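You operate a simulated robot arm through the tools that you are given. There is no shell and no other tool. Be economical: measure what you need, move in short steps, check, and stop when the job is done.

You are at the controls of a simulated two-armed robot. One attempt, no reset.

Task
Carry the blue tray with both arms and set it on the low shelf of the red cart. Put one of the oil pads from the top of the green cart on the top shelf of the grey rack. Take the blue locating pin on the clear half of the low stand and put it away on the top of the steel bench. Put the green canister from the top of the low stand on the top of the pump-b oil shelf. Stack the yellow round tin from the top of the black table on top of the red round tin. Put the felt pad on top of the carton on the top of the black table. Put one of the brass bushes from the top of the black table on top of the bellows. The order is free. Set down upright: blue locating pin, canister.

The check looks at the end state, three seconds after you hand in, the way a careful person would. Anything else that was tipped, shoved, dropped, spilled or broken makes it a failure.

Robot
Two 7-joint arms with two-finger parallel grippers on one trunk, on a base that drives. Base frame: it is fixed to the floor where the robot stands at the start and does not move with it; the origin is under the middle of the robot, x ahead of it, y to its left, z up. Readings come in m, rad, newtons and seconds.
The left shoulder is at the start at [0.07, 0.163, 1.095], the right one opposite. Places, roughly: bellows [3.25, -2.5, 0.75]; blue locating pin (3x3x8 cm) [2.8, -1.1, 0.5]; blue tray (31x15x5 cm) [0.5, 0.1, 0.9]; brass bush (5x4x3 cm) [3, -3.3, 0.8]; canister [2.75, -1.25, 0.5]; carton [3.25, -2.75, 0.75]; felt pad (7x5x5 cm) [3, -2.7, 0.8]; low shelf of the red cart [0.6, 0.2, 0.2]; oil pad (7x9x4 cm) [-1.1, 1.6, 0.8]; round tin [3, -2.75, 0.75]; top of the pump-b oil shelf [3.3, 1, 0.5]; top of the steel bench [-1, 0.4, 0.8]; top shelf of the grey rack [-1.1, 4, 1.4]. Payload 3.43 kg a hand.
The tool frame of a hand sits at the grasp point between the pads (the TCP): z along the fingers, y along the line on which they close. The tips reach 0.034 m beyond it. Largest opening 0.128 m; finger width 0.024, thickness 0.012; the body of the gripper, 0.048 by 0.13 m, starts 0.096 m behind the TCP.
Orientation is that of the tool frame in the base frame, as a unit quaternion [x, y, z, w]. With the fingers straight down and closing along the base's y, the tool's x points along the base's -x, its y along +y and its z along -z.

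Tools
- The arms move only by the tool send_rows. It takes "left_commands", "right_commands" or both (then of equal length, played together; a hand with none holds still); each is one flat list of numbers, 7 for each row, row after row: the shift along the base's x, y, z in units of 25 mm (1.0 is 25 mm), then the turn, a rotation vector about the base's x, y, z in units of 6 degrees (1.0 is 6 degrees), then the opening, from 0 (shut) to 1 (fully open). In form: [tx, ty, tz, wx, wy, wz, gripper, tx, ty, tz, wx, wy, wz, gripper, ...]. A call has 1 to 8 rows; each row shifts and turns the commanded pose from where the row before left it. A call with a number of a shift or a turn outside -1 to 1 is refused whole. Rows are played at 5 a second. More than 0.05 m and 0.15 rad between two rows, or a gripper value outside its range, and nothing of the call is played. Where a pose cannot be reached the arm comes as near as it can. A force on the tool above 40 N (or 10 N above the force at the start of the call, whichever is more), or a blocked arm, ends the call early, and 0.2 s more pass. The fingers move at their own pace (about 0.153 m/s each) and stop on an object; they squeeze with about 31 N. The grip force told is the motor's: it shows also when the fingers shut on nothing. Time passes only in rows, and 0.2 s behind the last, so rows that do not move let the fingers close. It gives the time, the measured TCP pose, the force on the tool (base axes), the opening and the grip force at its end, in the units of the frame above (readings bear some noise), with the torque about the TCP (base axes, N m) and any sound that the robot's microphone picked up, and new pictures: "show" is both (left out), scene, wrist or none (wrist: the cameras of the hands that moved).
- Cameras (640 x 400 px; columns grow to the right, rows downward): "scene" is now at [0.1159, 0.0128, 1.2904]; the picture's right is [0.15, -0.99, 0.00], its down [-0.85, -0.13, -0.52] and it looks along [0.51, 0.08, -0.86] (base axes); focal length 214 px, centre (320, 200). "left" rides on the left gripper at [0.076, 0.011, -0.16] in its tool frame; the picture's right is [-0.15, 0.99, 0.00], its down [-0.88, -0.13, -0.46] and it looks along [-0.45, -0.07, 0.89] (tool axes); focal length 234 px, centre (320, 200). "right" rides on the right gripper at [0.076, -0.011, -0.16] in its tool frame; the picture's right is [0.15, 0.99, 0.00], its down [-0.88, 0.13, -0.46] and it looks along [-0.45, 0.07, 0.89] (tool axes); focal length 234 px, centre (320, 200). There is no depth. A picture from a camera that has moved, and an enlarged one, comes with that camera's place and axes in the base frame and with its lens.
- raise_lower(by): slides the trunk up (or, below 0, down) by that many m; the arms and the scene camera ride with it, the base frame stays. It gives what a move gives, with no picture.
- steer(legs): drives the robot by 1 to 6 legs, each [ahead, left, turn to the left] in m, m and rad, along the robot's own axes; the way and the turn of a leg run together, so that a leg with both is an arc; at most 1.5 m and 3.142 rad a leg. The arms and the cameras ride along, it lands a little off, and it stops where it bumps. It gives what a move gives, and a new picture of the scene camera.
- turn_head(pan, tilt): turns the head with the scene camera to pan (to the left, within 1.501 rad either way) and tilt (down, from -0.506 to 1.204), counted from straight ahead of the robot. It gives what a move gives, and a new picture of the scene camera.
- close_up(camera, box): a new picture of the part [left, top, right, bottom] of that camera's present view, enlarged. It takes no simulated time.
- close_job(): hands the job in; it is judged then, once.

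Work in short steps. Places have to be worked out from the pictures, the camera data and where the tool is seen: move nearer, look again, correct. Check each grasp and each placing, and mend what went wrong. You have 196 turns and 260 pictures in all, those below and enlarged ones among them. Open the grippers and draw the arms clear of the work before you hand the job in, unless the task says otherwise.

The tools are called after ">>>" by a JSON object that holds its "name" and its "arguments". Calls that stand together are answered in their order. send_rows: Moves the arms, as the interface text tells. Its arguments: {"type":"object","properties":{"left_commands":{"type":"array","items":{"type":"number"}},"right_commands":{"type":"array","items":{"type":"number"}},"show":{"type":"string","enum":["both","scene","wrist","none"]}},"required":[]} The other tools are called the same way: raise_lower (by) slides the trunk up or down; steer (legs) drives the base; turn_head (pan, tilt) turns the head that bears the scene camera; close_up (camera, box) takes an enlarged picture of a part of a camera's view; close_job () hands the job in.

At the start:

```text
time: 0.0
left_eef_pos: [0.3822, 0.4167, 1.0839]
left_tcp_rot: [0.0, 1.0, 0.0, 0.001]
left_ft_force: [-0.1, 0.0, 0.0]
left_ft_torque: [-0.03, -0.01, -0.01]
left_width: 0.128
left_grasp_force: 0.2
right_eef_pos: [0.644, 0.0817, 1.1659]
right_tcp_rot: [0.0, 1.0, -0.001, 0.0]
right_ft_force: [-0.1, 0.1, 0.3]
right_ft_torque: [-0.01, 0.02, -0.03]
right_width: 0.128
right_grasp_force: 0.1
trunk travel left (down, up): [-0.575, 0.365]
robot x, y, heading: [0.0004, 0.0004, 0.002]
head pan, tilt: [0.15, 1.028]
```

scene: 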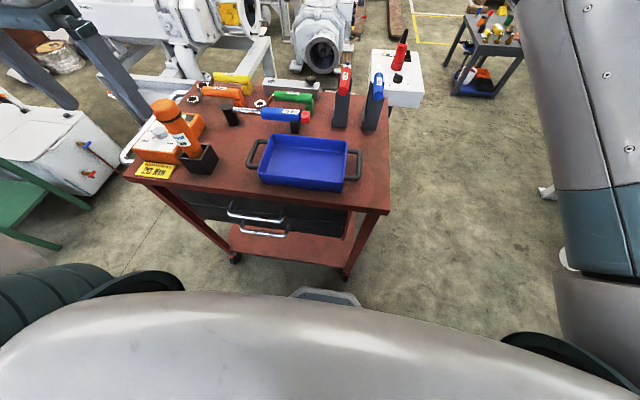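
right: 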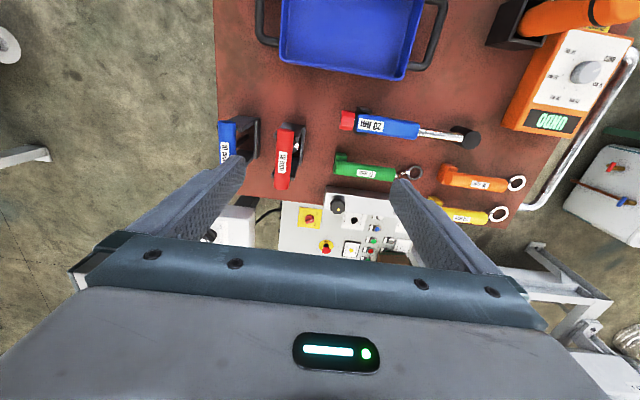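
left: 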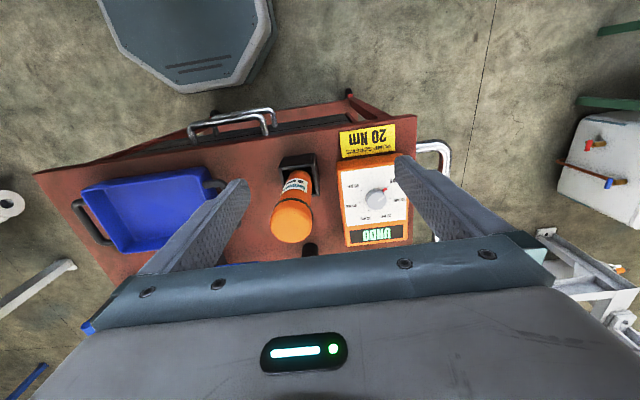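

The tray handles triangulate to about (0.474, 0.252, 0.86) and (0.498, -0.03, 0.86). I'm taking enlarged views of the tray and of the low shelf.

>>> {"name": "close_up", "arguments": {"camera": "scene", "box": [220, 90, 400, 290]}}

>>> {"name": "turn_head", "arguments": {"pan": 0.15, "tilt": 0.5}}

```text
2.00 times, centred on (310, 190) of scene
camera zoom: at [0.1159, 0.0128, 1.2904], right [0.15, -0.99, 0.0], down [-0.85, -0.13, -0.52], along [0.51, 0.08, -0.86], focal length 429 px, centre (340, 220)
```

zoom: 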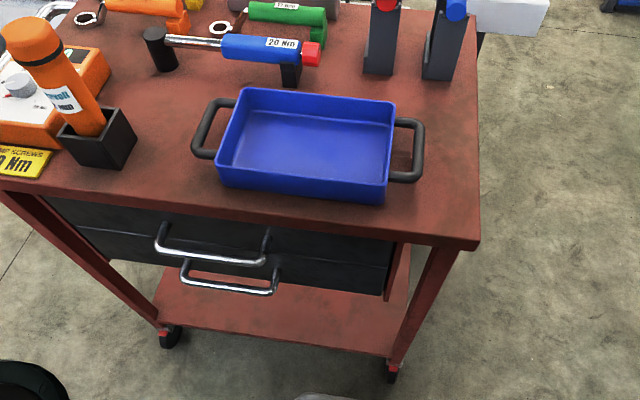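

```text
time: 0.9
left_eef_pos: [0.3819, 0.4168, 1.0832]
left_tcp_rot: [-0.001, 1.0, 0.0, 0.0]
left_ft_force: [0.0, 0.1, -0.3]
left_ft_torque: [-0.02, 0.01, 0.0]
left_width: 0.1282
left_grasp_force: 0.1
right_eef_pos: [0.644, 0.0811, 1.1659]
right_tcp_rot: [0.0, 1.0, 0.0, 0.0]
right_ft_force: [-0.3, 1.2, -0.1]
right_ft_torque: [-0.01, 0.03, -0.01]
right_width: 0.1282
right_grasp_force: 0.0
trunk travel left (down, up): [-0.575, 0.365]
robot x, y, heading: [-0.0025, -0.0012, 0.004]
head pan, tilt: [0.15, 0.499]
camera scene: at [0.1388, 0.0163, 1.3334], right [0.15, -0.99, 0.0], down [-0.47, -0.07, -0.88], along [0.87, 0.13, -0.48], focal length 214 px, centre (320, 200)
```

scene: 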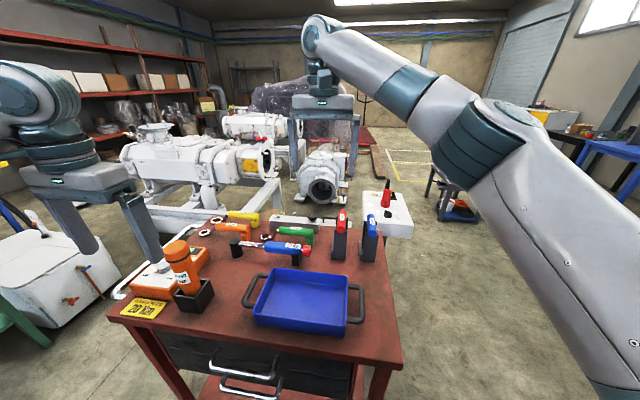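

The shelf opening under the drawer spans about z 0.2–0.6. I'll grip the handle bars with tools tilted 45° forward so the hands can slide in from the front. First I move both hands above the handles.

>>> {"name": "send_rows", "arguments": {"left_commands": [0.46, -0.8, 0, 0, -0.94, 0.1, 0.5, 0.46, -0.8, 0, 0, -0.94, 0.1, 0.5, 0.46, -0.8, 0, 0, -0.94, 0.1, 0.5, 0.46, -0.8, 0, 0, -0.94, 0.1, 0.5, 0.46, -0.8, 0, 0, -0.94, 0.1, 0.5, 0.46, -0.8, 0, 0, -0.94, 0.1, 0.5, 0.46, -0.8, 0, 0, -0.94, 0.1, 0.5, 0.46, -0.8, 0, 0, -0.94, 0.1, 0.3], "right_commands": [-0.73, -0.56, -0.4, 0, -0.94, 0.1, 0.5, -0.73, -0.56, -0.4, 0, -0.94, 0.1, 0.5, -0.73, -0.56, -0.4, 0, -0.94, 0.1, 0.5, -0.73, -0.56, -0.4, 0, -0.94, 0.1, 0.5, -0.73, -0.56, -0.4, 0, -0.94, 0.1, 0.5, -0.73, -0.56, -0.4, 0, -0.94, 0.1, 0.5, -0.73, -0.56, -0.4, 0, -0.94, 0.1, 0.5, -0.73, -0.56, -0.4, 0, -0.94, 0.1, 0.3]}}

```text
time: 2.8
left_eef_pos: [0.4984, 0.2577, 1.0981]
left_tcp_rot: [-0.041, 0.923, 0.001, 0.383]
left_ft_force: [-0.3, -0.1, -1.1]
left_ft_torque: [0.03, 0.0, 0.01]
left_width: 0.0384
left_grasp_force: 0.1
left hand out of reach, approached as far as the arm can: row 7, 8
right_eef_pos: [0.4995, -0.0303, 1.0856]
right_tcp_rot: [-0.04, 0.923, 0.001, 0.383]
right_ft_force: [0.1, 0.5, -0.5]
right_ft_torque: [0.0, -0.01, 0.02]
right_width: 0.0384
right_grasp_force: 0.0
trunk travel left (down, up): [-0.575, 0.365]
robot x, y, heading: [0.0012, 0.0017, -0.004]
head pan, tilt: [0.15, 0.499]
camera scene: at [0.139, 0.0148, 1.3335], right [0.15, -0.99, 0.0], down [-0.47, -0.07, -0.88], along [0.87, 0.13, -0.48], focal length 214 px, centre (320, 200)
camera right: at [0.3338, -0.053, 1.146], right [-0.18, 0.98, -0.13], down [0.29, 0.18, 0.94], along [0.94, 0.13, -0.31], focal length 234 px, centre (320, 200)
camera left: at [0.3315, 0.2568, 1.159], right [0.03, 1.0, 0.07], down [0.31, -0.08, 0.95], along [0.95, 0.0, -0.31], focal length 234 px, centre (320, 200)
```

scene: 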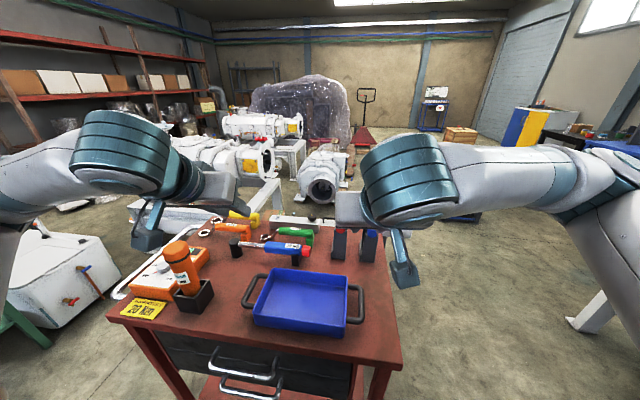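
right: 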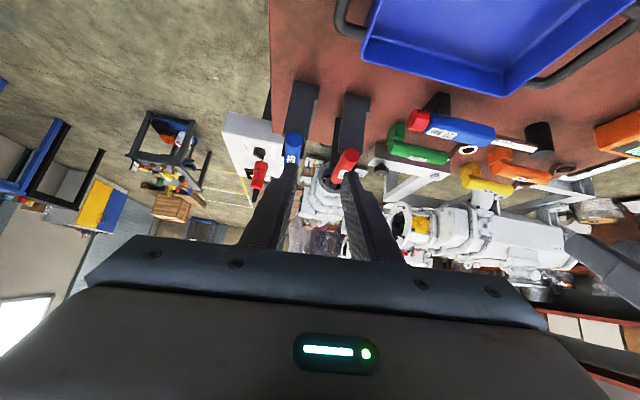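
left: 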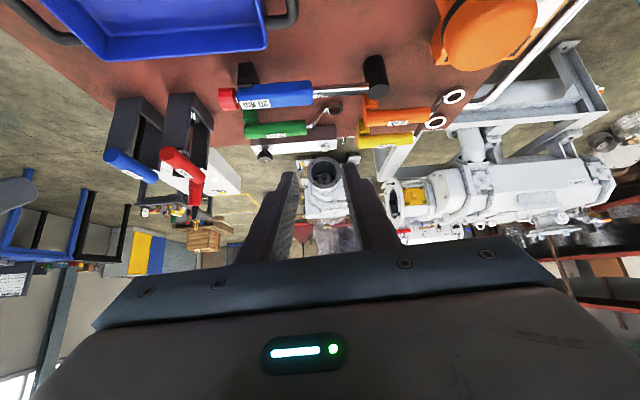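

Left arm is cramped near its limit, so I back the robot off 0.12 m and re-aim the head to measure the handles accurately.

>>> {"name": "steer", "arguments": {"legs": [[-0.12, 0, 0]]}}

>>> {"name": "turn_head", "arguments": {"pan": 0.15, "tilt": 0.7}}

>>> {"name": "close_up", "arguments": {"camera": "scene", "box": [230, 100, 390, 200]}}

```text
time: 4.0
left_eef_pos: [0.378, 0.2589, 1.0984]
left_tcp_rot: [-0.041, 0.923, 0.001, 0.382]
left_ft_force: [-0.8, 0.4, -0.2]
left_ft_torque: [-0.02, 0.0, 0.01]
left_width: 0.0384
left_grasp_force: 0.0
right_eef_pos: [0.3809, -0.0288, 1.0872]
right_tcp_rot: [-0.04, 0.923, 0.0, 0.383]
right_ft_force: [0.4, -0.3, -0.3]
right_ft_torque: [0.01, 0.01, 0.01]
right_width: 0.0387
right_grasp_force: 0.2
trunk travel left (down, up): [-0.575, 0.365]
robot x, y, heading: [-0.1218, -0.0004, 0.001]
head pan, tilt: [0.15, 0.499]
camera scene: at [0.0196, 0.0163, 1.3335], right [0.15, -0.99, 0.0], down [-0.47, -0.07, -0.88], along [0.87, 0.13, -0.48], focal length 214 px, centre (320, 200)
```

scene: 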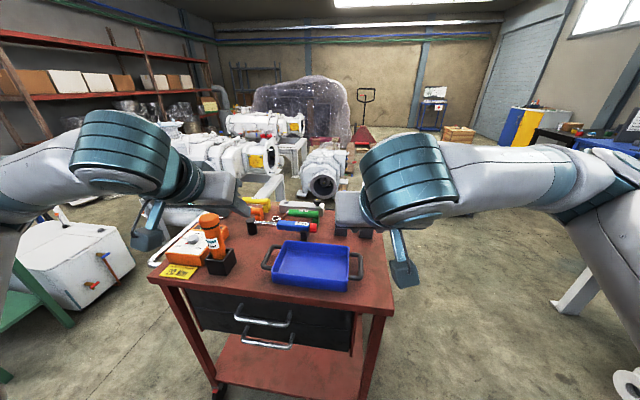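

```text
time: 4.7
left_eef_pos: [0.3794, 0.2586, 1.0991]
left_tcp_rot: [-0.041, 0.924, -0.001, 0.381]
left_ft_force: [0.3, 0.4, -0.1]
left_ft_torque: [0.01, 0.0, 0.02]
left_width: 0.0385
left_grasp_force: 0.0
right_eef_pos: [0.3812, -0.0285, 1.0867]
right_tcp_rot: [-0.041, 0.922, 0.0, 0.384]
right_ft_force: [0.4, 0.1, -0.3]
right_ft_torque: [0.04, -0.02, -0.02]
right_width: 0.0385
right_grasp_force: 0.1
trunk travel left (down, up): [-0.575, 0.365]
robot x, y, heading: [-0.1169, 0.0009, -0.001]
head pan, tilt: [0.15, 0.7]
camera scene: at [0.014, 0.0152, 1.3158], right [0.15, -0.99, 0.0], down [-0.64, -0.1, -0.77], along [0.76, 0.11, -0.64], focal length 214 px, centre (320, 200)
```

scene: 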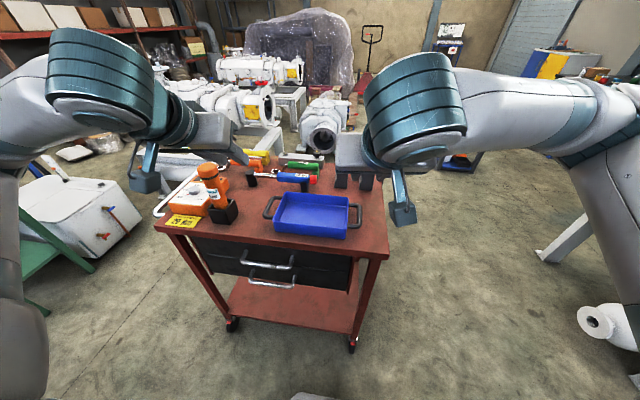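

```text
4.00 times, centred on (310, 150) of scene
camera zoom: at [0.014, 0.0152, 1.3158], right [0.15, -0.99, 0.0], down [-0.64, -0.1, -0.77], along [0.76, 0.11, -0.64], focal length 858 px, centre (360, 400)
```

zoom: 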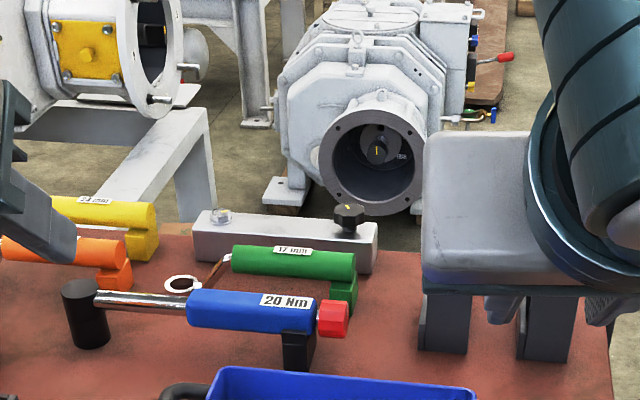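

Zooming on the tray proper.

>>> {"name": "close_up", "arguments": {"camera": "scene", "box": [240, 170, 400, 270]}}

```text
4.00 times, centred on (320, 220) of scene
camera zoom: at [0.014, 0.0152, 1.3158], right [0.15, -0.99, 0.0], down [-0.64, -0.1, -0.77], along [0.76, 0.11, -0.64], focal length 858 px, centre (320, 120)
```

zoom: 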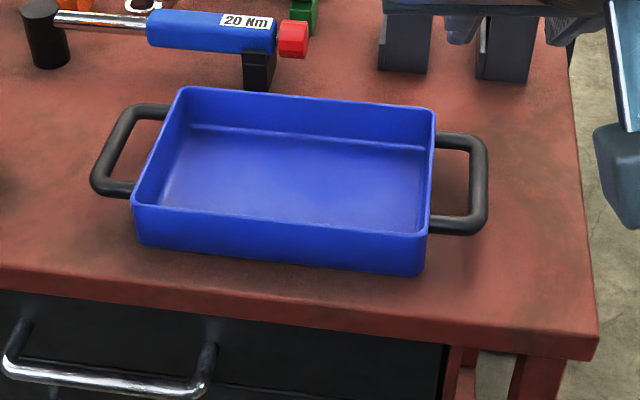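

Handle bars refine to about (0.491, 0.255) and (0.494, -0.035) at z≈0.86, with tray yaw near zero. I move above them with the gripper opening at about 3 cm.

>>> {"name": "send_rows", "arguments": {"left_commands": [0.51, -0.02, -0.7, 0, 0, -0.06, 0.23, 0.51, -0.02, -0.7, 0, 0, -0.06, 0.23, 0.51, -0.02, -0.7, 0, 0, -0.06, 0.23, 0.51, -0.02, -0.7, 0, 0, -0.06, 0.23, 0.51, -0.02, -0.7, 0, 0, -0.06, 0.23, 0.51, -0.02, -0.7, 0, 0, -0.06, 0.23, 0.51, -0.02, -0.7, 0, 0, -0.06, 0.23, 0.51, -0.02, -0.7, 0, 0, -0.06, 0.23], "right_commands": [0.51, -0.03, -0.64, 0, 0, -0.06, 0.23, 0.51, -0.03, -0.64, 0, 0, -0.06, 0.23, 0.51, -0.03, -0.64, 0, 0, -0.06, 0.23, 0.51, -0.03, -0.64, 0, 0, -0.06, 0.23, 0.51, -0.03, -0.64, 0, 0, -0.06, 0.23, 0.51, -0.03, -0.64, 0, 0, -0.06, 0.23, 0.51, -0.03, -0.64, 0, 0, -0.06, 0.23, 0.51, -0.03, -0.64, 0, 0, -0.06, 0.23]}}

```text
time: 6.5
left_eef_pos: [0.4821, 0.2541, 0.9583]
left_tcp_rot: [-0.018, 0.924, -0.009, 0.381]
left_ft_force: [-0.1, 1.4, -0.5]
left_ft_torque: [-0.03, 0.0, 0.0]
left_width: 0.0295
left_grasp_force: 0.0
right_eef_pos: [0.4844, -0.0351, 0.9573]
right_tcp_rot: [-0.017, 0.923, -0.011, 0.384]
right_ft_force: [-0.3, 0.4, -0.8]
right_ft_torque: [0.03, 0.0, 0.03]
right_width: 0.0293
right_grasp_force: 0.0
trunk travel left (down, up): [-0.575, 0.365]
robot x, y, heading: [-0.1189, 0.0009, 0.003]
head pan, tilt: [0.15, 0.7]
camera scene: at [0.015, 0.0153, 1.3157], right [0.15, -0.99, 0.0], down [-0.64, -0.1, -0.76], along [0.76, 0.11, -0.65], focal length 214 px, centre (320, 200)
camera right: at [0.3176, -0.0494, 1.0171], right [-0.13, 0.98, -0.14], down [0.3, 0.17, 0.94], along [0.95, 0.08, -0.31], focal length 234 px, centre (320, 200)
camera left: at [0.3163, 0.2622, 1.0185], right [0.08, 0.99, 0.07], down [0.31, -0.09, 0.95], along [0.95, -0.05, -0.31], focal length 234 px, centre (320, 200)
```

scene: 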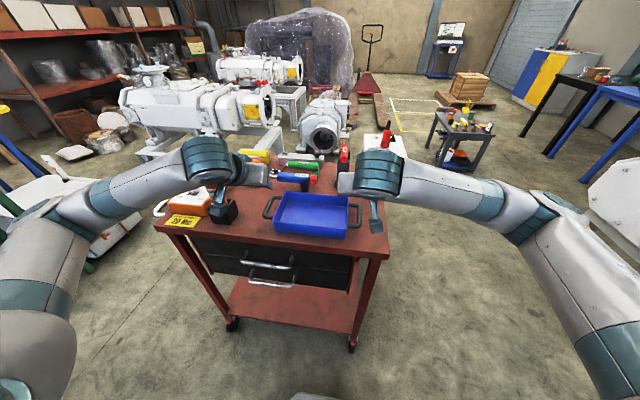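
right: 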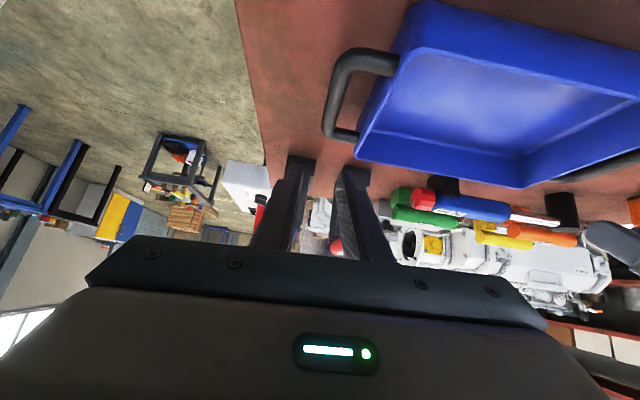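
left: 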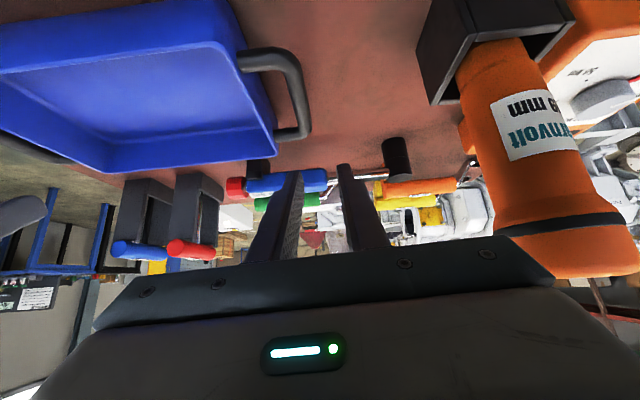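

The left wrist view suggests the left bar is nearer y≈0.242 and the handles are a bit higher, z≈0.875. I'll correct and descend partway.

>>> {"name": "send_rows", "arguments": {"left_commands": [-0.1, -0.16, -0.6, 0, 0, 0, 0.23, -0.1, -0.16, -0.6, 0, 0, 0, 0.23, -0.1, -0.16, -0.6, 0, 0, 0, 0.23], "right_commands": [-0.1, 0, -0.6, 0, 0, 0, 0.23, -0.1, 0, -0.6, 0, 0, 0, 0.23, -0.1, 0, -0.6, 0, 0, 0, 0.23]}}

>>> {"name": "close_up", "arguments": {"camera": "scene", "box": [240, 170, 400, 270]}}

```text
time: 7.3
left_eef_pos: [0.4728, 0.2422, 0.9127]
left_tcp_rot: [-0.018, 0.924, -0.011, 0.381]
left_ft_force: [-0.3, 0.2, -0.3]
left_ft_torque: [-0.02, -0.04, -0.01]
left_width: 0.0295
left_grasp_force: 0.0
right_eef_pos: [0.4755, -0.0346, 0.9118]
right_tcp_rot: [-0.016, 0.924, -0.011, 0.383]
right_ft_force: [-0.3, 0.1, 0.6]
right_ft_torque: [0.0, -0.04, -0.02]
right_width: 0.0292
right_grasp_force: 0.0
trunk travel left (down, up): [-0.575, 0.365]
robot x, y, heading: [-0.1179, 0.0001, 0.001]
head pan, tilt: [0.15, 0.7]
camera scene: at [0.0144, 0.0153, 1.3158], right [0.15, -0.99, 0.0], down [-0.64, -0.1, -0.76], along [0.76, 0.11, -0.64], focal length 214 px, centre (320, 200)
camera right: at [0.3096, -0.0494, 0.9727], right [-0.13, 0.98, -0.13], down [0.3, 0.17, 0.94], along [0.95, 0.08, -0.31], focal length 234 px, centre (320, 200)
camera left: at [0.3073, 0.2493, 0.974], right [0.08, 0.99, 0.07], down [0.3, -0.09, 0.95], along [0.95, -0.05, -0.31], focal length 234 px, centre (320, 200)
```

scene: 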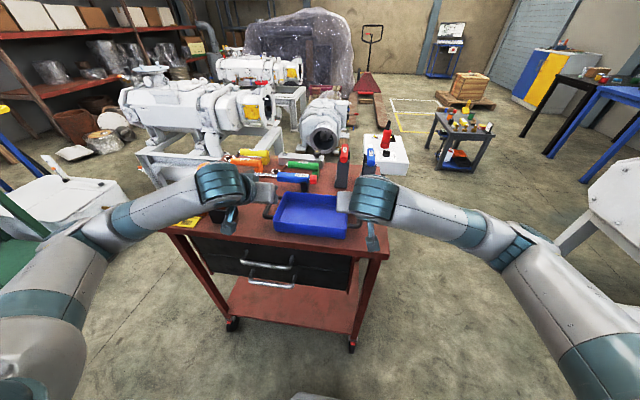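
right: 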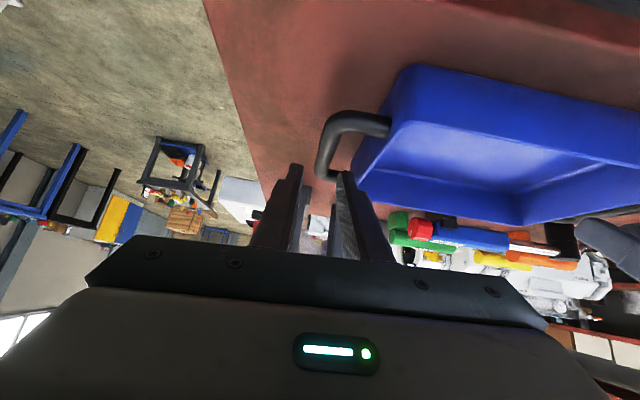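
left: 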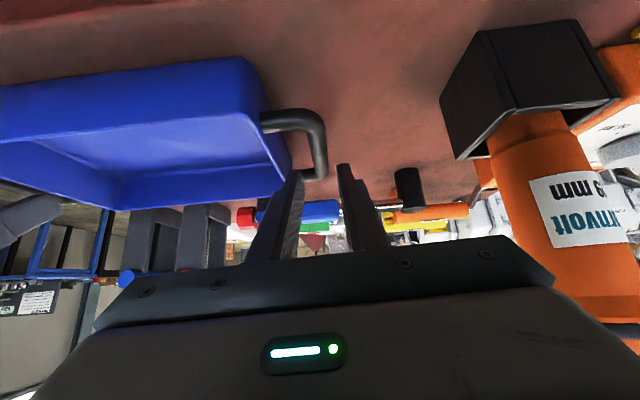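

```text
4.00 times, centred on (320, 220) of scene
camera zoom: at [0.0144, 0.0153, 1.3158], right [0.15, -0.99, 0.0], down [-0.64, -0.1, -0.76], along [0.76, 0.11, -0.64], focal length 858 px, centre (320, 120)
```

zoom: 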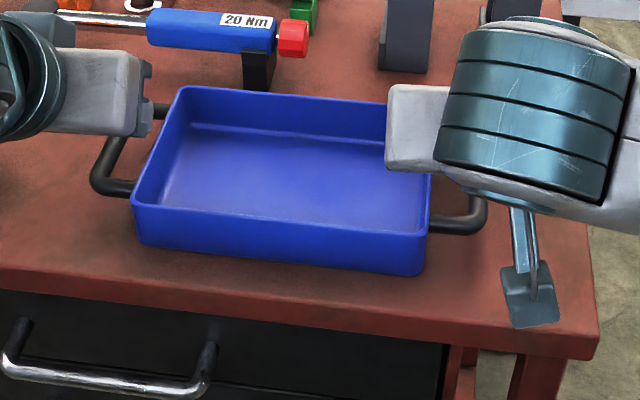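

Both bars now line up with the finger planes. I descend another 3.5 cm, keeping watch on the force.

>>> {"name": "send_rows", "arguments": {"left_commands": [0, 0, -0.5, 0, 0, 0, 0.23, 0, 0.04, -0.5, 0, 0, 0, 0.23, 0, 0.0, -0.4, 0, 0, 0, 0.23], "right_commands": [0, 0, -0.5, 0, 0, 0, 0.23, 0, 0.04, -0.5, 0, 0, 0, 0.23, 0, 0.0, -0.4, 0, 0, 0, 0.23], "show": "wrist"}}

```text
time: 8.1
left_eef_pos: [0.4727, 0.2437, 0.8773]
left_tcp_rot: [-0.018, 0.924, -0.01, 0.382]
left_ft_force: [-0.9, 0.4, -0.5]
left_ft_torque: [-0.02, -0.03, -0.03]
left_width: 0.0293
left_grasp_force: 0.1
right_eef_pos: [0.4762, -0.0344, 0.8789]
right_tcp_rot: [-0.017, 0.923, -0.009, 0.383]
right_ft_force: [-0.4, -0.1, -0.7]
right_ft_torque: [-0.01, 0.02, -0.04]
right_width: 0.0293
right_grasp_force: 0.0
trunk travel left (down, up): [-0.575, 0.365]
robot x, y, heading: [-0.1164, -0.0031, 0.002]
head pan, tilt: [0.15, 0.7]
camera right: at [0.31, -0.0483, 0.9383], right [-0.13, 0.98, -0.13], down [0.3, 0.17, 0.94], along [0.95, 0.08, -0.31], focal length 234 px, centre (320, 200)
camera left: at [0.3071, 0.2518, 0.9381], right [0.08, 0.99, 0.07], down [0.31, -0.09, 0.95], along [0.95, -0.05, -0.31], focal length 234 px, centre (320, 200)
```

right: 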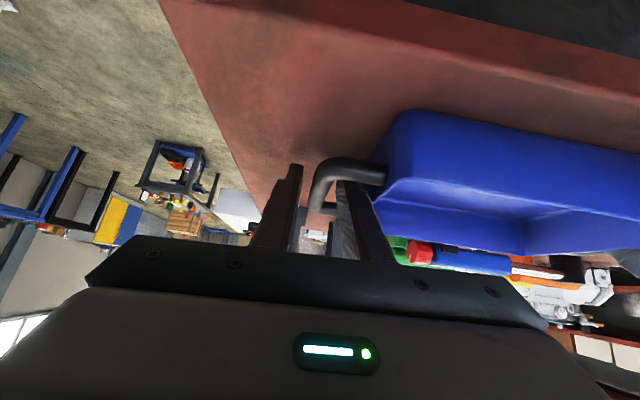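
left: 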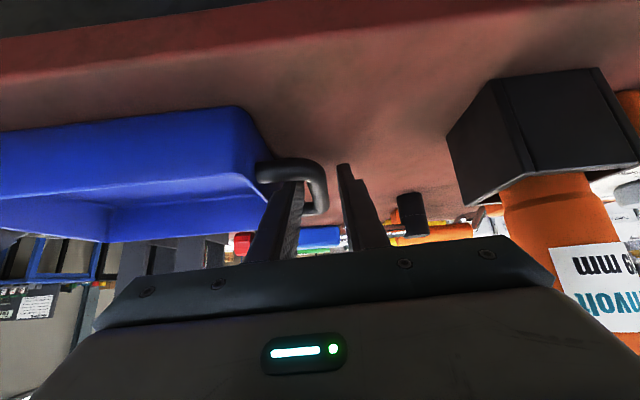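

Each bar sits between its two fingers, so I close both grippers.

>>> {"name": "send_rows", "arguments": {"left_commands": [0, 0, 0, 0, 0, 0, 0, 0, 0, 0, 0, 0, 0, 0, 0, 0, 0, 0, 0, 0, 0], "right_commands": [0, 0, 0, 0, 0, 0, 0, 0, 0, 0, 0, 0, 0, 0, 0, 0, 0, 0, 0, 0, 0], "show": "none"}}

```text
time: 8.9
left_eef_pos: [0.4726, 0.2427, 0.8774]
left_tcp_rot: [-0.017, 0.924, -0.011, 0.381]
left_ft_force: [-7.5, -12.2, 3.0]
left_ft_torque: [-0.04, -0.22, -1.18]
left_width: 0.0145
left_grasp_force: 30.9
right_eef_pos: [0.4769, -0.0322, 0.8774]
right_tcp_rot: [-0.018, 0.923, -0.008, 0.384]
right_ft_force: [8.4, 11.7, 0.3]
right_ft_torque: [0.01, -0.15, -0.95]
right_width: 0.0139
right_grasp_force: 31.2
trunk travel left (down, up): [-0.575, 0.365]
robot x, y, heading: [-0.1213, 0.0036, 0.001]
head pan, tilt: [0.15, 0.7]
```

Both bars are gripped (14 mm). I ease the internal tension a little and lift with the trunk.

>>> {"name": "send_rows", "arguments": {"left_commands": [0, -0.06, 0, 0, 0, -0.3, 0, 0, 0, 0, 0, 0, 0, 0], "right_commands": [0, 0.06, 0, 0, 0, -0.3, 0, 0, 0, 0, 0, 0, 0, 0], "show": "none"}}

>>> {"name": "raise_lower", "arguments": {"by": 0.07}}

>>> {"name": "steer", "arguments": {"legs": [[-0.4, 0, 0]]}}

```text
time: 9.5
left_eef_pos: [0.473, 0.2433, 0.8779]
left_tcp_rot: [-0.004, 0.925, -0.014, 0.381]
left_ft_force: [0.7, 0.8, 0.3]
left_ft_torque: [0.05, -0.15, -0.9]
left_width: 0.0138
left_grasp_force: 30.6
right_eef_pos: [0.4755, -0.0333, 0.8782]
right_tcp_rot: [-0.003, 0.924, -0.016, 0.383]
right_ft_force: [-3.9, -0.4, 3.3]
right_ft_torque: [0.03, -0.14, 1.2]
right_width: 0.014
right_grasp_force: 31.3
trunk travel left (down, up): [-0.575, 0.365]
robot x, y, heading: [-0.1199, 0.0033, 0.001]
head pan, tilt: [0.15, 0.7]
```

```text
time: 10.6
left_eef_pos: [0.473, 0.2435, 0.9477]
left_tcp_rot: [-0.003, 0.924, -0.016, 0.381]
left_ft_force: [-0.5, 9.3, -3.7]
left_ft_torque: [0.03, -0.11, -1.0]
left_width: 0.014
left_grasp_force: 31.0
right_eef_pos: [0.4767, -0.0337, 0.9482]
right_tcp_rot: [-0.002, 0.924, -0.017, 0.382]
right_ft_force: [0.1, -10.4, -4.0]
right_ft_torque: [-0.05, 0.17, 1.01]
right_width: 0.0143
right_grasp_force: 31.1
trunk travel left (down, up): [-0.645, 0.295]
robot x, y, heading: [-0.1181, 0.0004, 0.0]
head pan, tilt: [0.15, 0.7]
```

```text
time: 12.4
left_eef_pos: [0.2538, 0.2431, 0.9487]
left_tcp_rot: [-0.003, 0.924, -0.014, 0.382]
left_ft_force: [-0.1, 2.4, -3.7]
left_ft_torque: [0.05, 0.09, -1.01]
left_width: 0.0136
left_grasp_force: 31.5
right_eef_pos: [0.2573, -0.0327, 0.9472]
right_tcp_rot: [-0.005, 0.924, -0.017, 0.382]
right_ft_force: [-0.7, -2.1, -2.9]
right_ft_torque: [-0.02, -0.11, 1.11]
right_width: 0.0139
right_grasp_force: 31.0
trunk travel left (down, up): [-0.645, 0.295]
robot x, y, heading: [-0.3334, 0.0021, 0.002]
head pan, tilt: [0.15, 0.7]
stopped in leg 1: the robot was blocked; the commanded pose is now the measured one
camera scene: at [-0.2044, 0.0156, 1.3863], right [0.15, -0.99, 0.0], down [-0.63, -0.1, -0.77], along [0.76, 0.12, -0.64], focal length 214 px, centre (320, 200)
```

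scene: 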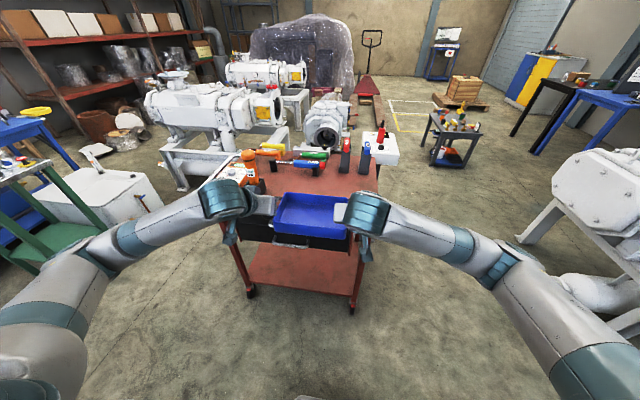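

Something behind stopped the base, so the tray is just in front of the cart. I pull the arms back 9 cm to clear the drawer handles before lowering.

>>> {"name": "send_rows", "arguments": {"left_commands": [-0.5, 0, 0, 0, 0, 0, 0, -0.5, 0, 0, 0, 0, 0, 0, -0.5, 0, 0, 0, 0, 0, 0, -0.5, 0, 0, 0, 0, 0, 0, -0.5, 0, 0, 0, 0, 0, 0, -0.5, 0, 0, 0, 0, 0, 0, -0.5, 0, 0, 0, 0, 0, 0], "right_commands": [-0.5, 0, 0, 0, 0, 0, 0, -0.5, 0, 0, 0, 0, 0, 0, -0.5, 0, 0, 0, 0, 0, 0, -0.5, 0, 0, 0, 0, 0, 0, -0.5, 0, 0, 0, 0, 0, 0, -0.5, 0, 0, 0, 0, 0, 0, -0.5, 0, 0, 0, 0, 0, 0], "show": "none"}}

>>> {"name": "raise_lower", "arguments": {"by": -0.4}}

>>> {"name": "turn_head", "arguments": {"pan": 0.15, "tilt": 0.8}}

```text
time: 14.0
left_eef_pos: [0.209, 0.2436, 0.9414]
left_tcp_rot: [-0.001, 0.925, -0.018, 0.379]
left_ft_force: [-13.3, -24.3, -3.5]
left_ft_torque: [-0.01, 0.48, -1.41]
left_width: 0.018
left_grasp_force: 31.1
left hand out of reach, approached as far as the arm can: row 4, 5, 6, 7
right_eef_pos: [0.1732, -0.031, 0.9471]
right_tcp_rot: [-0.005, 0.924, -0.014, 0.383]
right_ft_force: [13.2, 23.5, -4.7]
right_ft_torque: [0.0, -0.51, -1.21]
right_width: 0.0175
right_grasp_force: 31.0
trunk travel left (down, up): [-0.645, 0.295]
robot x, y, heading: [-0.3307, -0.0023, 0.005]
head pan, tilt: [0.15, 0.7]
```

```text
time: 14.8
left_eef_pos: [0.2099, 0.2425, 0.9065]
left_tcp_rot: [0.0, 0.926, -0.018, 0.378]
left_ft_force: [-8.0, 0.3, -2.1]
left_ft_torque: [-0.11, -0.13, -1.23]
left_width: 0.018
left_grasp_force: 31.0
right_eef_pos: [0.1755, -0.0316, 0.9126]
right_tcp_rot: [-0.003, 0.924, -0.015, 0.382]
right_ft_force: [9.5, -1.4, -4.3]
right_ft_torque: [-0.06, 0.18, -1.22]
right_width: 0.0174
right_grasp_force: 31.2
trunk travel left (down, up): [-0.611, 0.329]
robot x, y, heading: [-0.3337, -0.0002, -0.001]
head pan, tilt: [0.15, 0.7]
stopped: the force on the tool passed its limit (the readings are from after the stop); the commanded pose is now the measured one
```

```text
time: 15.5
left_eef_pos: [0.2084, 0.2414, 0.9084]
left_tcp_rot: [0.0, 0.925, -0.018, 0.379]
left_ft_force: [-9.3, 0.4, -3.1]
left_ft_torque: [0.23, 0.78, -1.31]
left_width: 0.0185
left_grasp_force: 31.5
right_eef_pos: [0.1743, -0.0315, 0.9134]
right_tcp_rot: [-0.004, 0.924, -0.014, 0.383]
right_ft_force: [9.2, 1.1, -4.3]
right_ft_torque: [-0.13, -0.81, -1.26]
right_width: 0.0176
right_grasp_force: 31.1
trunk travel left (down, up): [-0.611, 0.329]
robot x, y, heading: [-0.3357, -0.0018, 0.007]
head pan, tilt: [0.15, 0.799]
camera scene: at [-0.2043, 0.0149, 1.3433], right [0.15, -0.99, 0.0], down [-0.71, -0.11, -0.7], along [0.69, 0.11, -0.72], focal length 214 px, centre (320, 200)
```

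scene: 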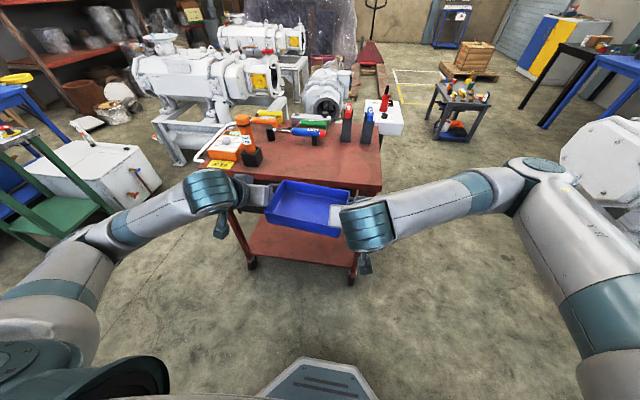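

The left arm stopped short, skewing the tray by 35 mm. I bring the right hand forward to match (and level the 5 mm z gap).

>>> {"name": "send_rows", "arguments": {"right_commands": [0.35, 0, -0.04, 0, 0, 0, 0, 0.35, 0, -0.04, 0, 0, 0, 0, 0.35, 0, -0.04, 0, 0, 0, 0, 0.33, 0, -0.04, 0, 0, 0, 0, 0, 0, 0, 0, 0, 0, 0], "left_commands": [0, 0, 0, 0, 0, 0, 0, 0, 0, 0, 0, 0, 0, 0, 0, 0, 0, 0, 0, 0, 0, 0, 0, 0, 0, 0, 0, 0, 0, 0, 0, 0, 0, 0, 0], "show": "none"}}

>>> {"name": "raise_lower", "arguments": {"by": -0.15}}

```text
time: 16.7
left_eef_pos: [0.2089, 0.2435, 0.9079]
left_tcp_rot: [-0.003, 0.925, -0.015, 0.38]
left_ft_force: [-0.1, 24.1, -3.4]
left_ft_torque: [0.1, -0.22, -0.83]
left_width: 0.0139
left_grasp_force: 31.0
right_eef_pos: [0.208, -0.0324, 0.9103]
right_tcp_rot: [-0.006, 0.925, -0.016, 0.381]
right_ft_force: [-0.9, -23.2, -3.7]
right_ft_torque: [-0.1, 0.23, 1.04]
right_width: 0.014
right_grasp_force: 31.0
trunk travel left (down, up): [-0.611, 0.329]
robot x, y, heading: [-0.3325, -0.0015, 0.004]
head pan, tilt: [0.15, 0.799]
```

```text
time: 18.5
left_eef_pos: [0.2097, 0.2437, 0.7582]
left_tcp_rot: [-0.002, 0.925, -0.016, 0.379]
left_ft_force: [-0.4, 36.5, -3.1]
left_ft_torque: [0.09, -0.55, -0.87]
left_width: 0.0141
left_grasp_force: 30.9
right_eef_pos: [0.2092, -0.0327, 0.7612]
right_tcp_rot: [-0.005, 0.924, -0.016, 0.383]
right_ft_force: [0.0, -36.0, -3.9]
right_ft_torque: [-0.18, 0.54, 0.92]
right_width: 0.0143
right_grasp_force: 31.1
trunk travel left (down, up): [-0.461, 0.479]
robot x, y, heading: [-0.3318, 0.0032, 0.004]
head pan, tilt: [0.15, 0.799]
```

Straight again but there is 36 N of squeeze between the hands. I spread them about 3 mm and keep lowering.

>>> {"name": "send_rows", "arguments": {"left_commands": [0, 0.08, 0, 0, 0, 0, 0, 0, 0, 0, 0, 0, 0, 0], "right_commands": [0, -0.08, 0, 0, 0, 0, 0, 0, 0, 0, 0, 0, 0, 0], "show": "none"}}

>>> {"name": "raise_lower", "arguments": {"by": -0.2}}

```text
time: 19.1
left_eef_pos: [0.2095, 0.2436, 0.7578]
left_tcp_rot: [-0.001, 0.925, -0.018, 0.379]
left_ft_force: [3.1, 14.8, -3.6]
left_ft_torque: [0.07, 0.15, -0.32]
left_width: 0.0138
left_grasp_force: 31.0
right_eef_pos: [0.2099, -0.0323, 0.7594]
right_tcp_rot: [-0.007, 0.924, -0.013, 0.382]
right_ft_force: [-2.7, -14.2, -3.9]
right_ft_torque: [-0.01, -0.12, 1.02]
right_width: 0.0141
right_grasp_force: 30.8
trunk travel left (down, up): [-0.461, 0.479]
robot x, y, heading: [-0.3336, -0.002, 0.004]
head pan, tilt: [0.15, 0.799]
```

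```text
time: 21.2
left_eef_pos: [0.2089, 0.2446, 0.5578]
left_tcp_rot: [-0.001, 0.925, -0.018, 0.379]
left_ft_force: [1.8, -22.0, -3.4]
left_ft_torque: [-0.1, 0.23, -0.36]
left_width: 0.0136
left_grasp_force: 30.5
right_eef_pos: [0.2088, -0.0311, 0.5593]
right_tcp_rot: [-0.006, 0.924, -0.013, 0.381]
right_ft_force: [-2.0, 22.3, -3.4]
right_ft_torque: [0.11, -0.16, 1.14]
right_width: 0.014
right_grasp_force: 30.7
trunk travel left (down, up): [-0.261, 0.679]
robot x, y, heading: [-0.3334, -0.0026, -0.003]
head pan, tilt: [0.15, 0.799]
```

Forces fluctuate within limits, so I continue down by another 0.2 m and take a look.

>>> {"name": "raise_lower", "arguments": {"by": -0.2}}

>>> {"name": "turn_head", "arguments": {"pan": 0.15, "tilt": 0.5}}

```text
time: 23.4
left_eef_pos: [0.2085, 0.2444, 0.3567]
left_tcp_rot: [-0.001, 0.925, -0.018, 0.379]
left_ft_force: [2.0, -29.7, -2.8]
left_ft_torque: [-0.07, 0.1, -0.36]
left_width: 0.0139
left_grasp_force: 30.9
right_eef_pos: [0.2081, -0.0327, 0.3586]
right_tcp_rot: [-0.006, 0.924, -0.012, 0.382]
right_ft_force: [-3.3, 30.3, -2.7]
right_ft_torque: [0.14, -0.06, 1.06]
right_width: 0.014
right_grasp_force: 31.4
trunk travel left (down, up): [-0.061, 0.879]
robot x, y, heading: [-0.3321, -0.0027, 0.002]
head pan, tilt: [0.15, 0.799]
```

```text
time: 24.2
left_eef_pos: [0.2088, 0.2441, 0.3586]
left_tcp_rot: [-0.001, 0.925, -0.018, 0.379]
left_ft_force: [3.9, -31.0, -4.0]
left_ft_torque: [-0.11, 0.11, -0.32]
left_width: 0.0138
left_grasp_force: 31.3
right_eef_pos: [0.2086, -0.0323, 0.3589]
right_tcp_rot: [-0.007, 0.925, -0.012, 0.381]
right_ft_force: [-2.2, 29.7, -2.5]
right_ft_torque: [0.14, -0.03, 1.03]
right_width: 0.0139
right_grasp_force: 31.0
trunk travel left (down, up): [-0.061, 0.879]
robot x, y, heading: [-0.3339, 0.0023, 0.001]
head pan, tilt: [0.15, 0.499]
camera scene: at [-0.1943, 0.0165, 0.8191], right [0.15, -0.99, 0.0], down [-0.47, -0.07, -0.88], along [0.87, 0.13, -0.48], focal length 214 px, centre (320, 200)
```

scene: 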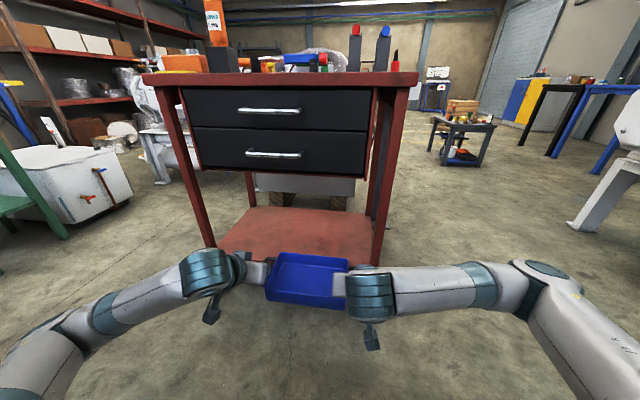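

Good view: the cart opening spans y≈-0.09 to 0.52 and the drawer bottom is at z≈0.58. I shift left 0.11 m, lower 5 cm, and zoom on the shelf edge.

>>> {"name": "steer", "arguments": {"legs": [[0, 0.11, 0]]}}

>>> {"name": "raise_lower", "arguments": {"by": -0.045}}

>>> {"name": "close_up", "arguments": {"camera": "scene", "box": [180, 160, 420, 310]}}

```text
time: 25.4
left_eef_pos: [0.2084, 0.3557, 0.3583]
left_tcp_rot: [-0.002, 0.925, -0.019, 0.38]
left_ft_force: [2.9, -31.1, -2.9]
left_ft_torque: [-0.06, 0.01, -0.3]
left_width: 0.0137
left_grasp_force: 31.0
right_eef_pos: [0.2086, 0.0791, 0.3594]
right_tcp_rot: [-0.008, 0.924, -0.012, 0.381]
right_ft_force: [-3.5, 30.3, -2.9]
right_ft_torque: [0.12, 0.05, 1.07]
right_width: 0.0138
right_grasp_force: 31.2
trunk travel left (down, up): [-0.061, 0.879]
robot x, y, heading: [-0.3342, 0.1117, 0.003]
head pan, tilt: [0.15, 0.499]
camera scene: at [-0.1945, 0.1278, 0.8192], right [0.15, -0.99, 0.0], down [-0.47, -0.07, -0.88], along [0.87, 0.13, -0.48], focal length 214 px, centre (320, 200)
```

scene: 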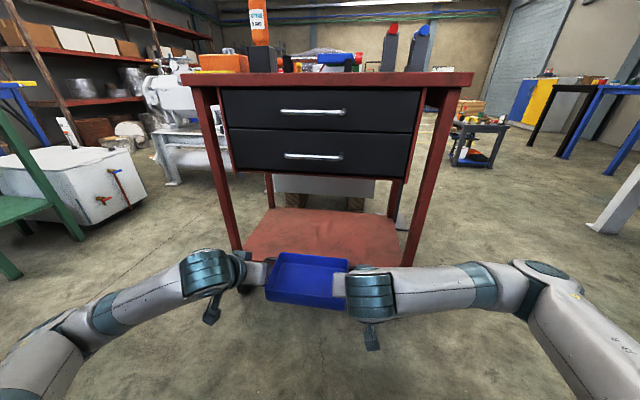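

```text
time: 26.3
left_eef_pos: [0.209, 0.3558, 0.3129]
left_tcp_rot: [-0.002, 0.925, -0.019, 0.379]
left_ft_force: [2.1, 1.6, -4.6]
left_ft_torque: [0.06, 0.03, -0.59]
left_width: 0.0139
left_grasp_force: 31.1
right_eef_pos: [0.2085, 0.0793, 0.3141]
right_tcp_rot: [-0.007, 0.925, -0.012, 0.381]
right_ft_force: [-1.4, -1.0, -3.5]
right_ft_torque: [0.0, 0.0, 1.11]
right_width: 0.0138
right_grasp_force: 31.2
trunk travel left (down, up): [-0.016, 0.924]
robot x, y, heading: [-0.3357, 0.1093, 0.004]
head pan, tilt: [0.15, 0.499]
```

```text
2.67 times, centred on (300, 235) of scene
camera zoom: at [-0.1946, 0.1278, 0.7742], right [0.15, -0.99, 0.0], down [-0.47, -0.07, -0.88], along [0.87, 0.13, -0.48], focal length 572 px, centre (373, 107)
```

zoom: 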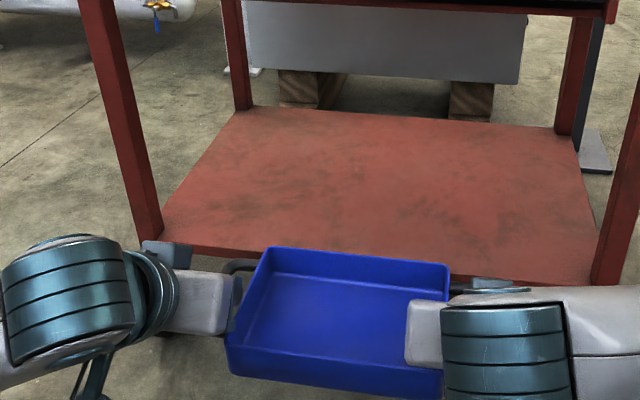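

Shelf top is at z≈0.21 and tray bottom at ≈0.276. I drive in 0.28 m.

>>> {"name": "steer", "arguments": {"legs": [[0.28, 0, 0]]}}

```text
time: 28.0
left_eef_pos: [0.4429, 0.3495, 0.3087]
left_tcp_rot: [0.007, 0.927, -0.018, 0.375]
left_ft_force: [-7.5, 2.0, -3.7]
left_ft_torque: [-0.02, -0.24, -1.08]
left_width: 0.0144
left_grasp_force: 30.6
right_eef_pos: [0.4316, 0.074, 0.3077]
right_tcp_rot: [-0.008, 0.926, -0.012, 0.376]
right_ft_force: [7.7, -0.6, -3.5]
right_ft_torque: [-0.01, 0.32, -1.15]
right_width: 0.0145
right_grasp_force: 31.1
trunk travel left (down, up): [-0.016, 0.924]
robot x, y, heading: [-0.0978, 0.11, -0.005]
head pan, tilt: [0.15, 0.499]
stopped in leg 1: the robot was blocked; the commanded pose is now the measured one
camera scene: at [0.0387, 0.1263, 0.7739], right [0.14, -0.99, 0.0], down [-0.47, -0.07, -0.88], along [0.87, 0.12, -0.48], focal length 214 px, centre (320, 200)
```

scene: 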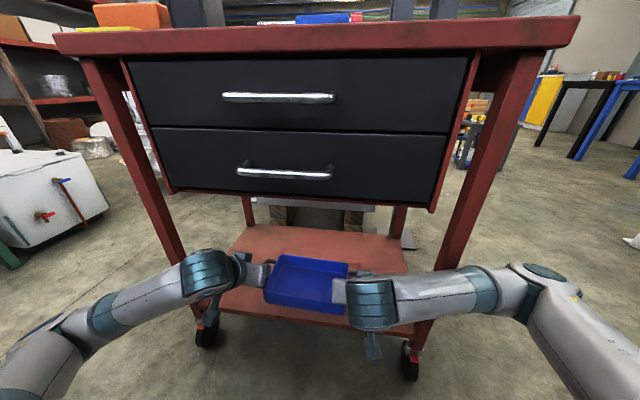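

A forearm touched the cart's front leg. I back off and extend the arms instead, so that the forearms stay behind the legs.

>>> {"name": "steer", "arguments": {"legs": [[-0.17, 0, 0]]}}

>>> {"name": "send_rows", "arguments": {"left_commands": [0.6, 0, 0, 0, 0, 0, 0, 0.6, 0, 0, 0, 0, 0, 0, 0.6, 0, 0, 0, 0, 0, 0, 0.6, 0, 0, 0, 0, 0, 0], "right_commands": [0.7, 0, 0, 0, 0, 0, 0, 0.7, 0, 0, 0, 0, 0, 0, 0.7, 0, 0, 0, 0, 0, 0, 0.7, 0, 0, 0, 0, 0, 0], "show": "scene"}}

```text
time: 29.5
left_eef_pos: [0.2755, 0.3528, 0.311]
left_tcp_rot: [0.007, 0.926, -0.019, 0.377]
left_ft_force: [-8.5, 1.7, -3.5]
left_ft_torque: [0.08, 0.49, -1.05]
left_width: 0.0149
left_grasp_force: 31.0
right_eef_pos: [0.2603, 0.0747, 0.3059]
right_tcp_rot: [-0.01, 0.927, -0.012, 0.376]
right_ft_force: [7.4, -0.8, -3.5]
right_ft_torque: [0.0, -0.44, -1.14]
right_width: 0.0149
right_grasp_force: 31.1
trunk travel left (down, up): [-0.016, 0.924]
robot x, y, heading: [-0.2718, 0.1101, -0.012]
head pan, tilt: [0.15, 0.499]
camera scene: at [-0.1304, 0.1281, 0.7742], right [0.14, -0.99, 0.0], down [-0.47, -0.07, -0.88], along [0.87, 0.12, -0.48], focal length 214 px, centre (320, 200)
```

scene: 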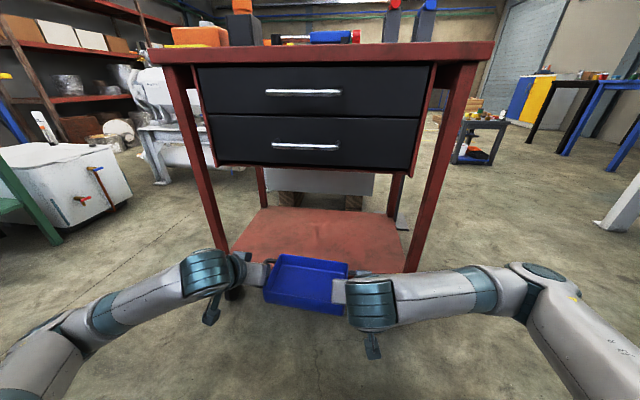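

```text
time: 30.5
left_eef_pos: [0.3354, 0.3537, 0.3118]
left_tcp_rot: [0.005, 0.927, -0.018, 0.376]
left_ft_force: [-4.2, -3.3, -4.2]
left_ft_torque: [0.05, 0.29, -0.09]
left_width: 0.0139
left_grasp_force: 30.8
right_eef_pos: [0.33, 0.0774, 0.3071]
right_tcp_rot: [-0.011, 0.927, -0.012, 0.375]
right_ft_force: [3.2, 3.7, -3.0]
right_ft_torque: [0.07, -0.25, -0.83]
right_width: 0.0138
right_grasp_force: 31.0
trunk travel left (down, up): [-0.016, 0.924]
robot x, y, heading: [-0.2689, 0.1154, -0.009]
head pan, tilt: [0.15, 0.499]
camera scene: at [-0.1304, 0.1281, 0.7742], right [0.14, -0.99, 0.0], down [-0.47, -0.07, -0.88], along [0.87, 0.12, -0.48], focal length 214 px, centre (320, 200)
```

scene: 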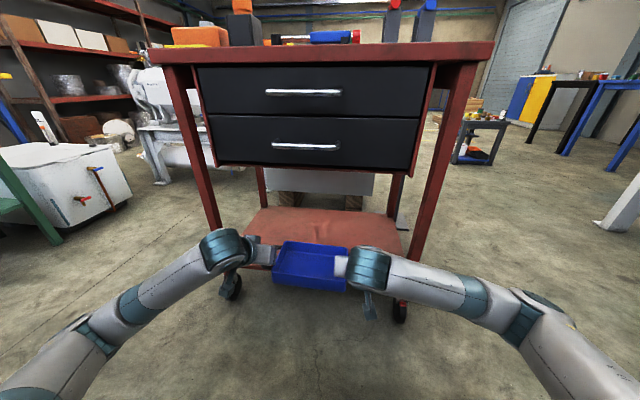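

Forearms now angle backward. I extend 0.15 m further into the shelf.

>>> {"name": "send_rows", "arguments": {"left_commands": [0.75, 0, 0, 0, 0, 0, 0, 0.75, 0, 0, 0, 0, 0, 0, 0.75, 0, 0, 0, 0, 0, 0, 0.75, 0, 0, 0, 0, 0, 0, 0.75, 0, 0, 0, 0, 0, 0, 0.75, 0, 0, 0, 0, 0, 0, 0.75, 0, 0, 0, 0, 0, 0, 0.75, 0, 0, 0, 0, 0, 0], "right_commands": [0.77, 0, 0.03, 0, 0, 0, 0, 0.77, 0, 0.03, 0, 0, 0, 0, 0.77, 0, 0.03, 0, 0, 0, 0, 0.77, 0, 0.03, 0, 0, 0, 0, 0.77, 0, 0.03, 0, 0, 0, 0, 0.77, 0, 0.03, 0, 0, 0, 0, 0.77, 0, 0, 0, 0, 0, 0, 0.77, 0, 0, 0, 0, 0, 0], "show": "scene"}}

```text
time: 32.3
left_eef_pos: [0.4852, 0.3529, 0.3109]
left_tcp_rot: [0.004, 0.927, -0.018, 0.375]
left_ft_force: [8.4, 0.0, -3.2]
left_ft_torque: [0.0, -0.13, 1.17]
left_width: 0.0137
left_grasp_force: 31.6
right_eef_pos: [0.485, 0.0762, 0.3108]
right_tcp_rot: [-0.01, 0.927, -0.012, 0.376]
right_ft_force: [-8.2, -1.3, -4.4]
right_ft_torque: [0.02, 0.2, 1.07]
right_width: 0.0141
right_grasp_force: 31.0
trunk travel left (down, up): [-0.016, 0.924]
robot x, y, heading: [-0.2711, 0.1104, -0.01]
head pan, tilt: [0.15, 0.499]
camera scene: at [-0.1303, 0.1281, 0.7741], right [0.14, -0.99, 0.0], down [-0.47, -0.07, -0.88], along [0.87, 0.12, -0.48], focal length 214 px, centre (320, 200)
```

scene: 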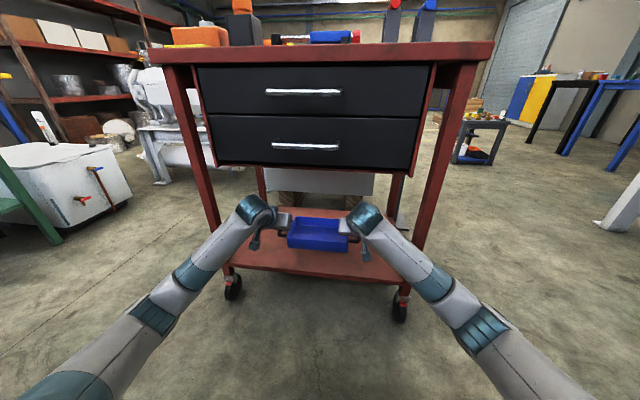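

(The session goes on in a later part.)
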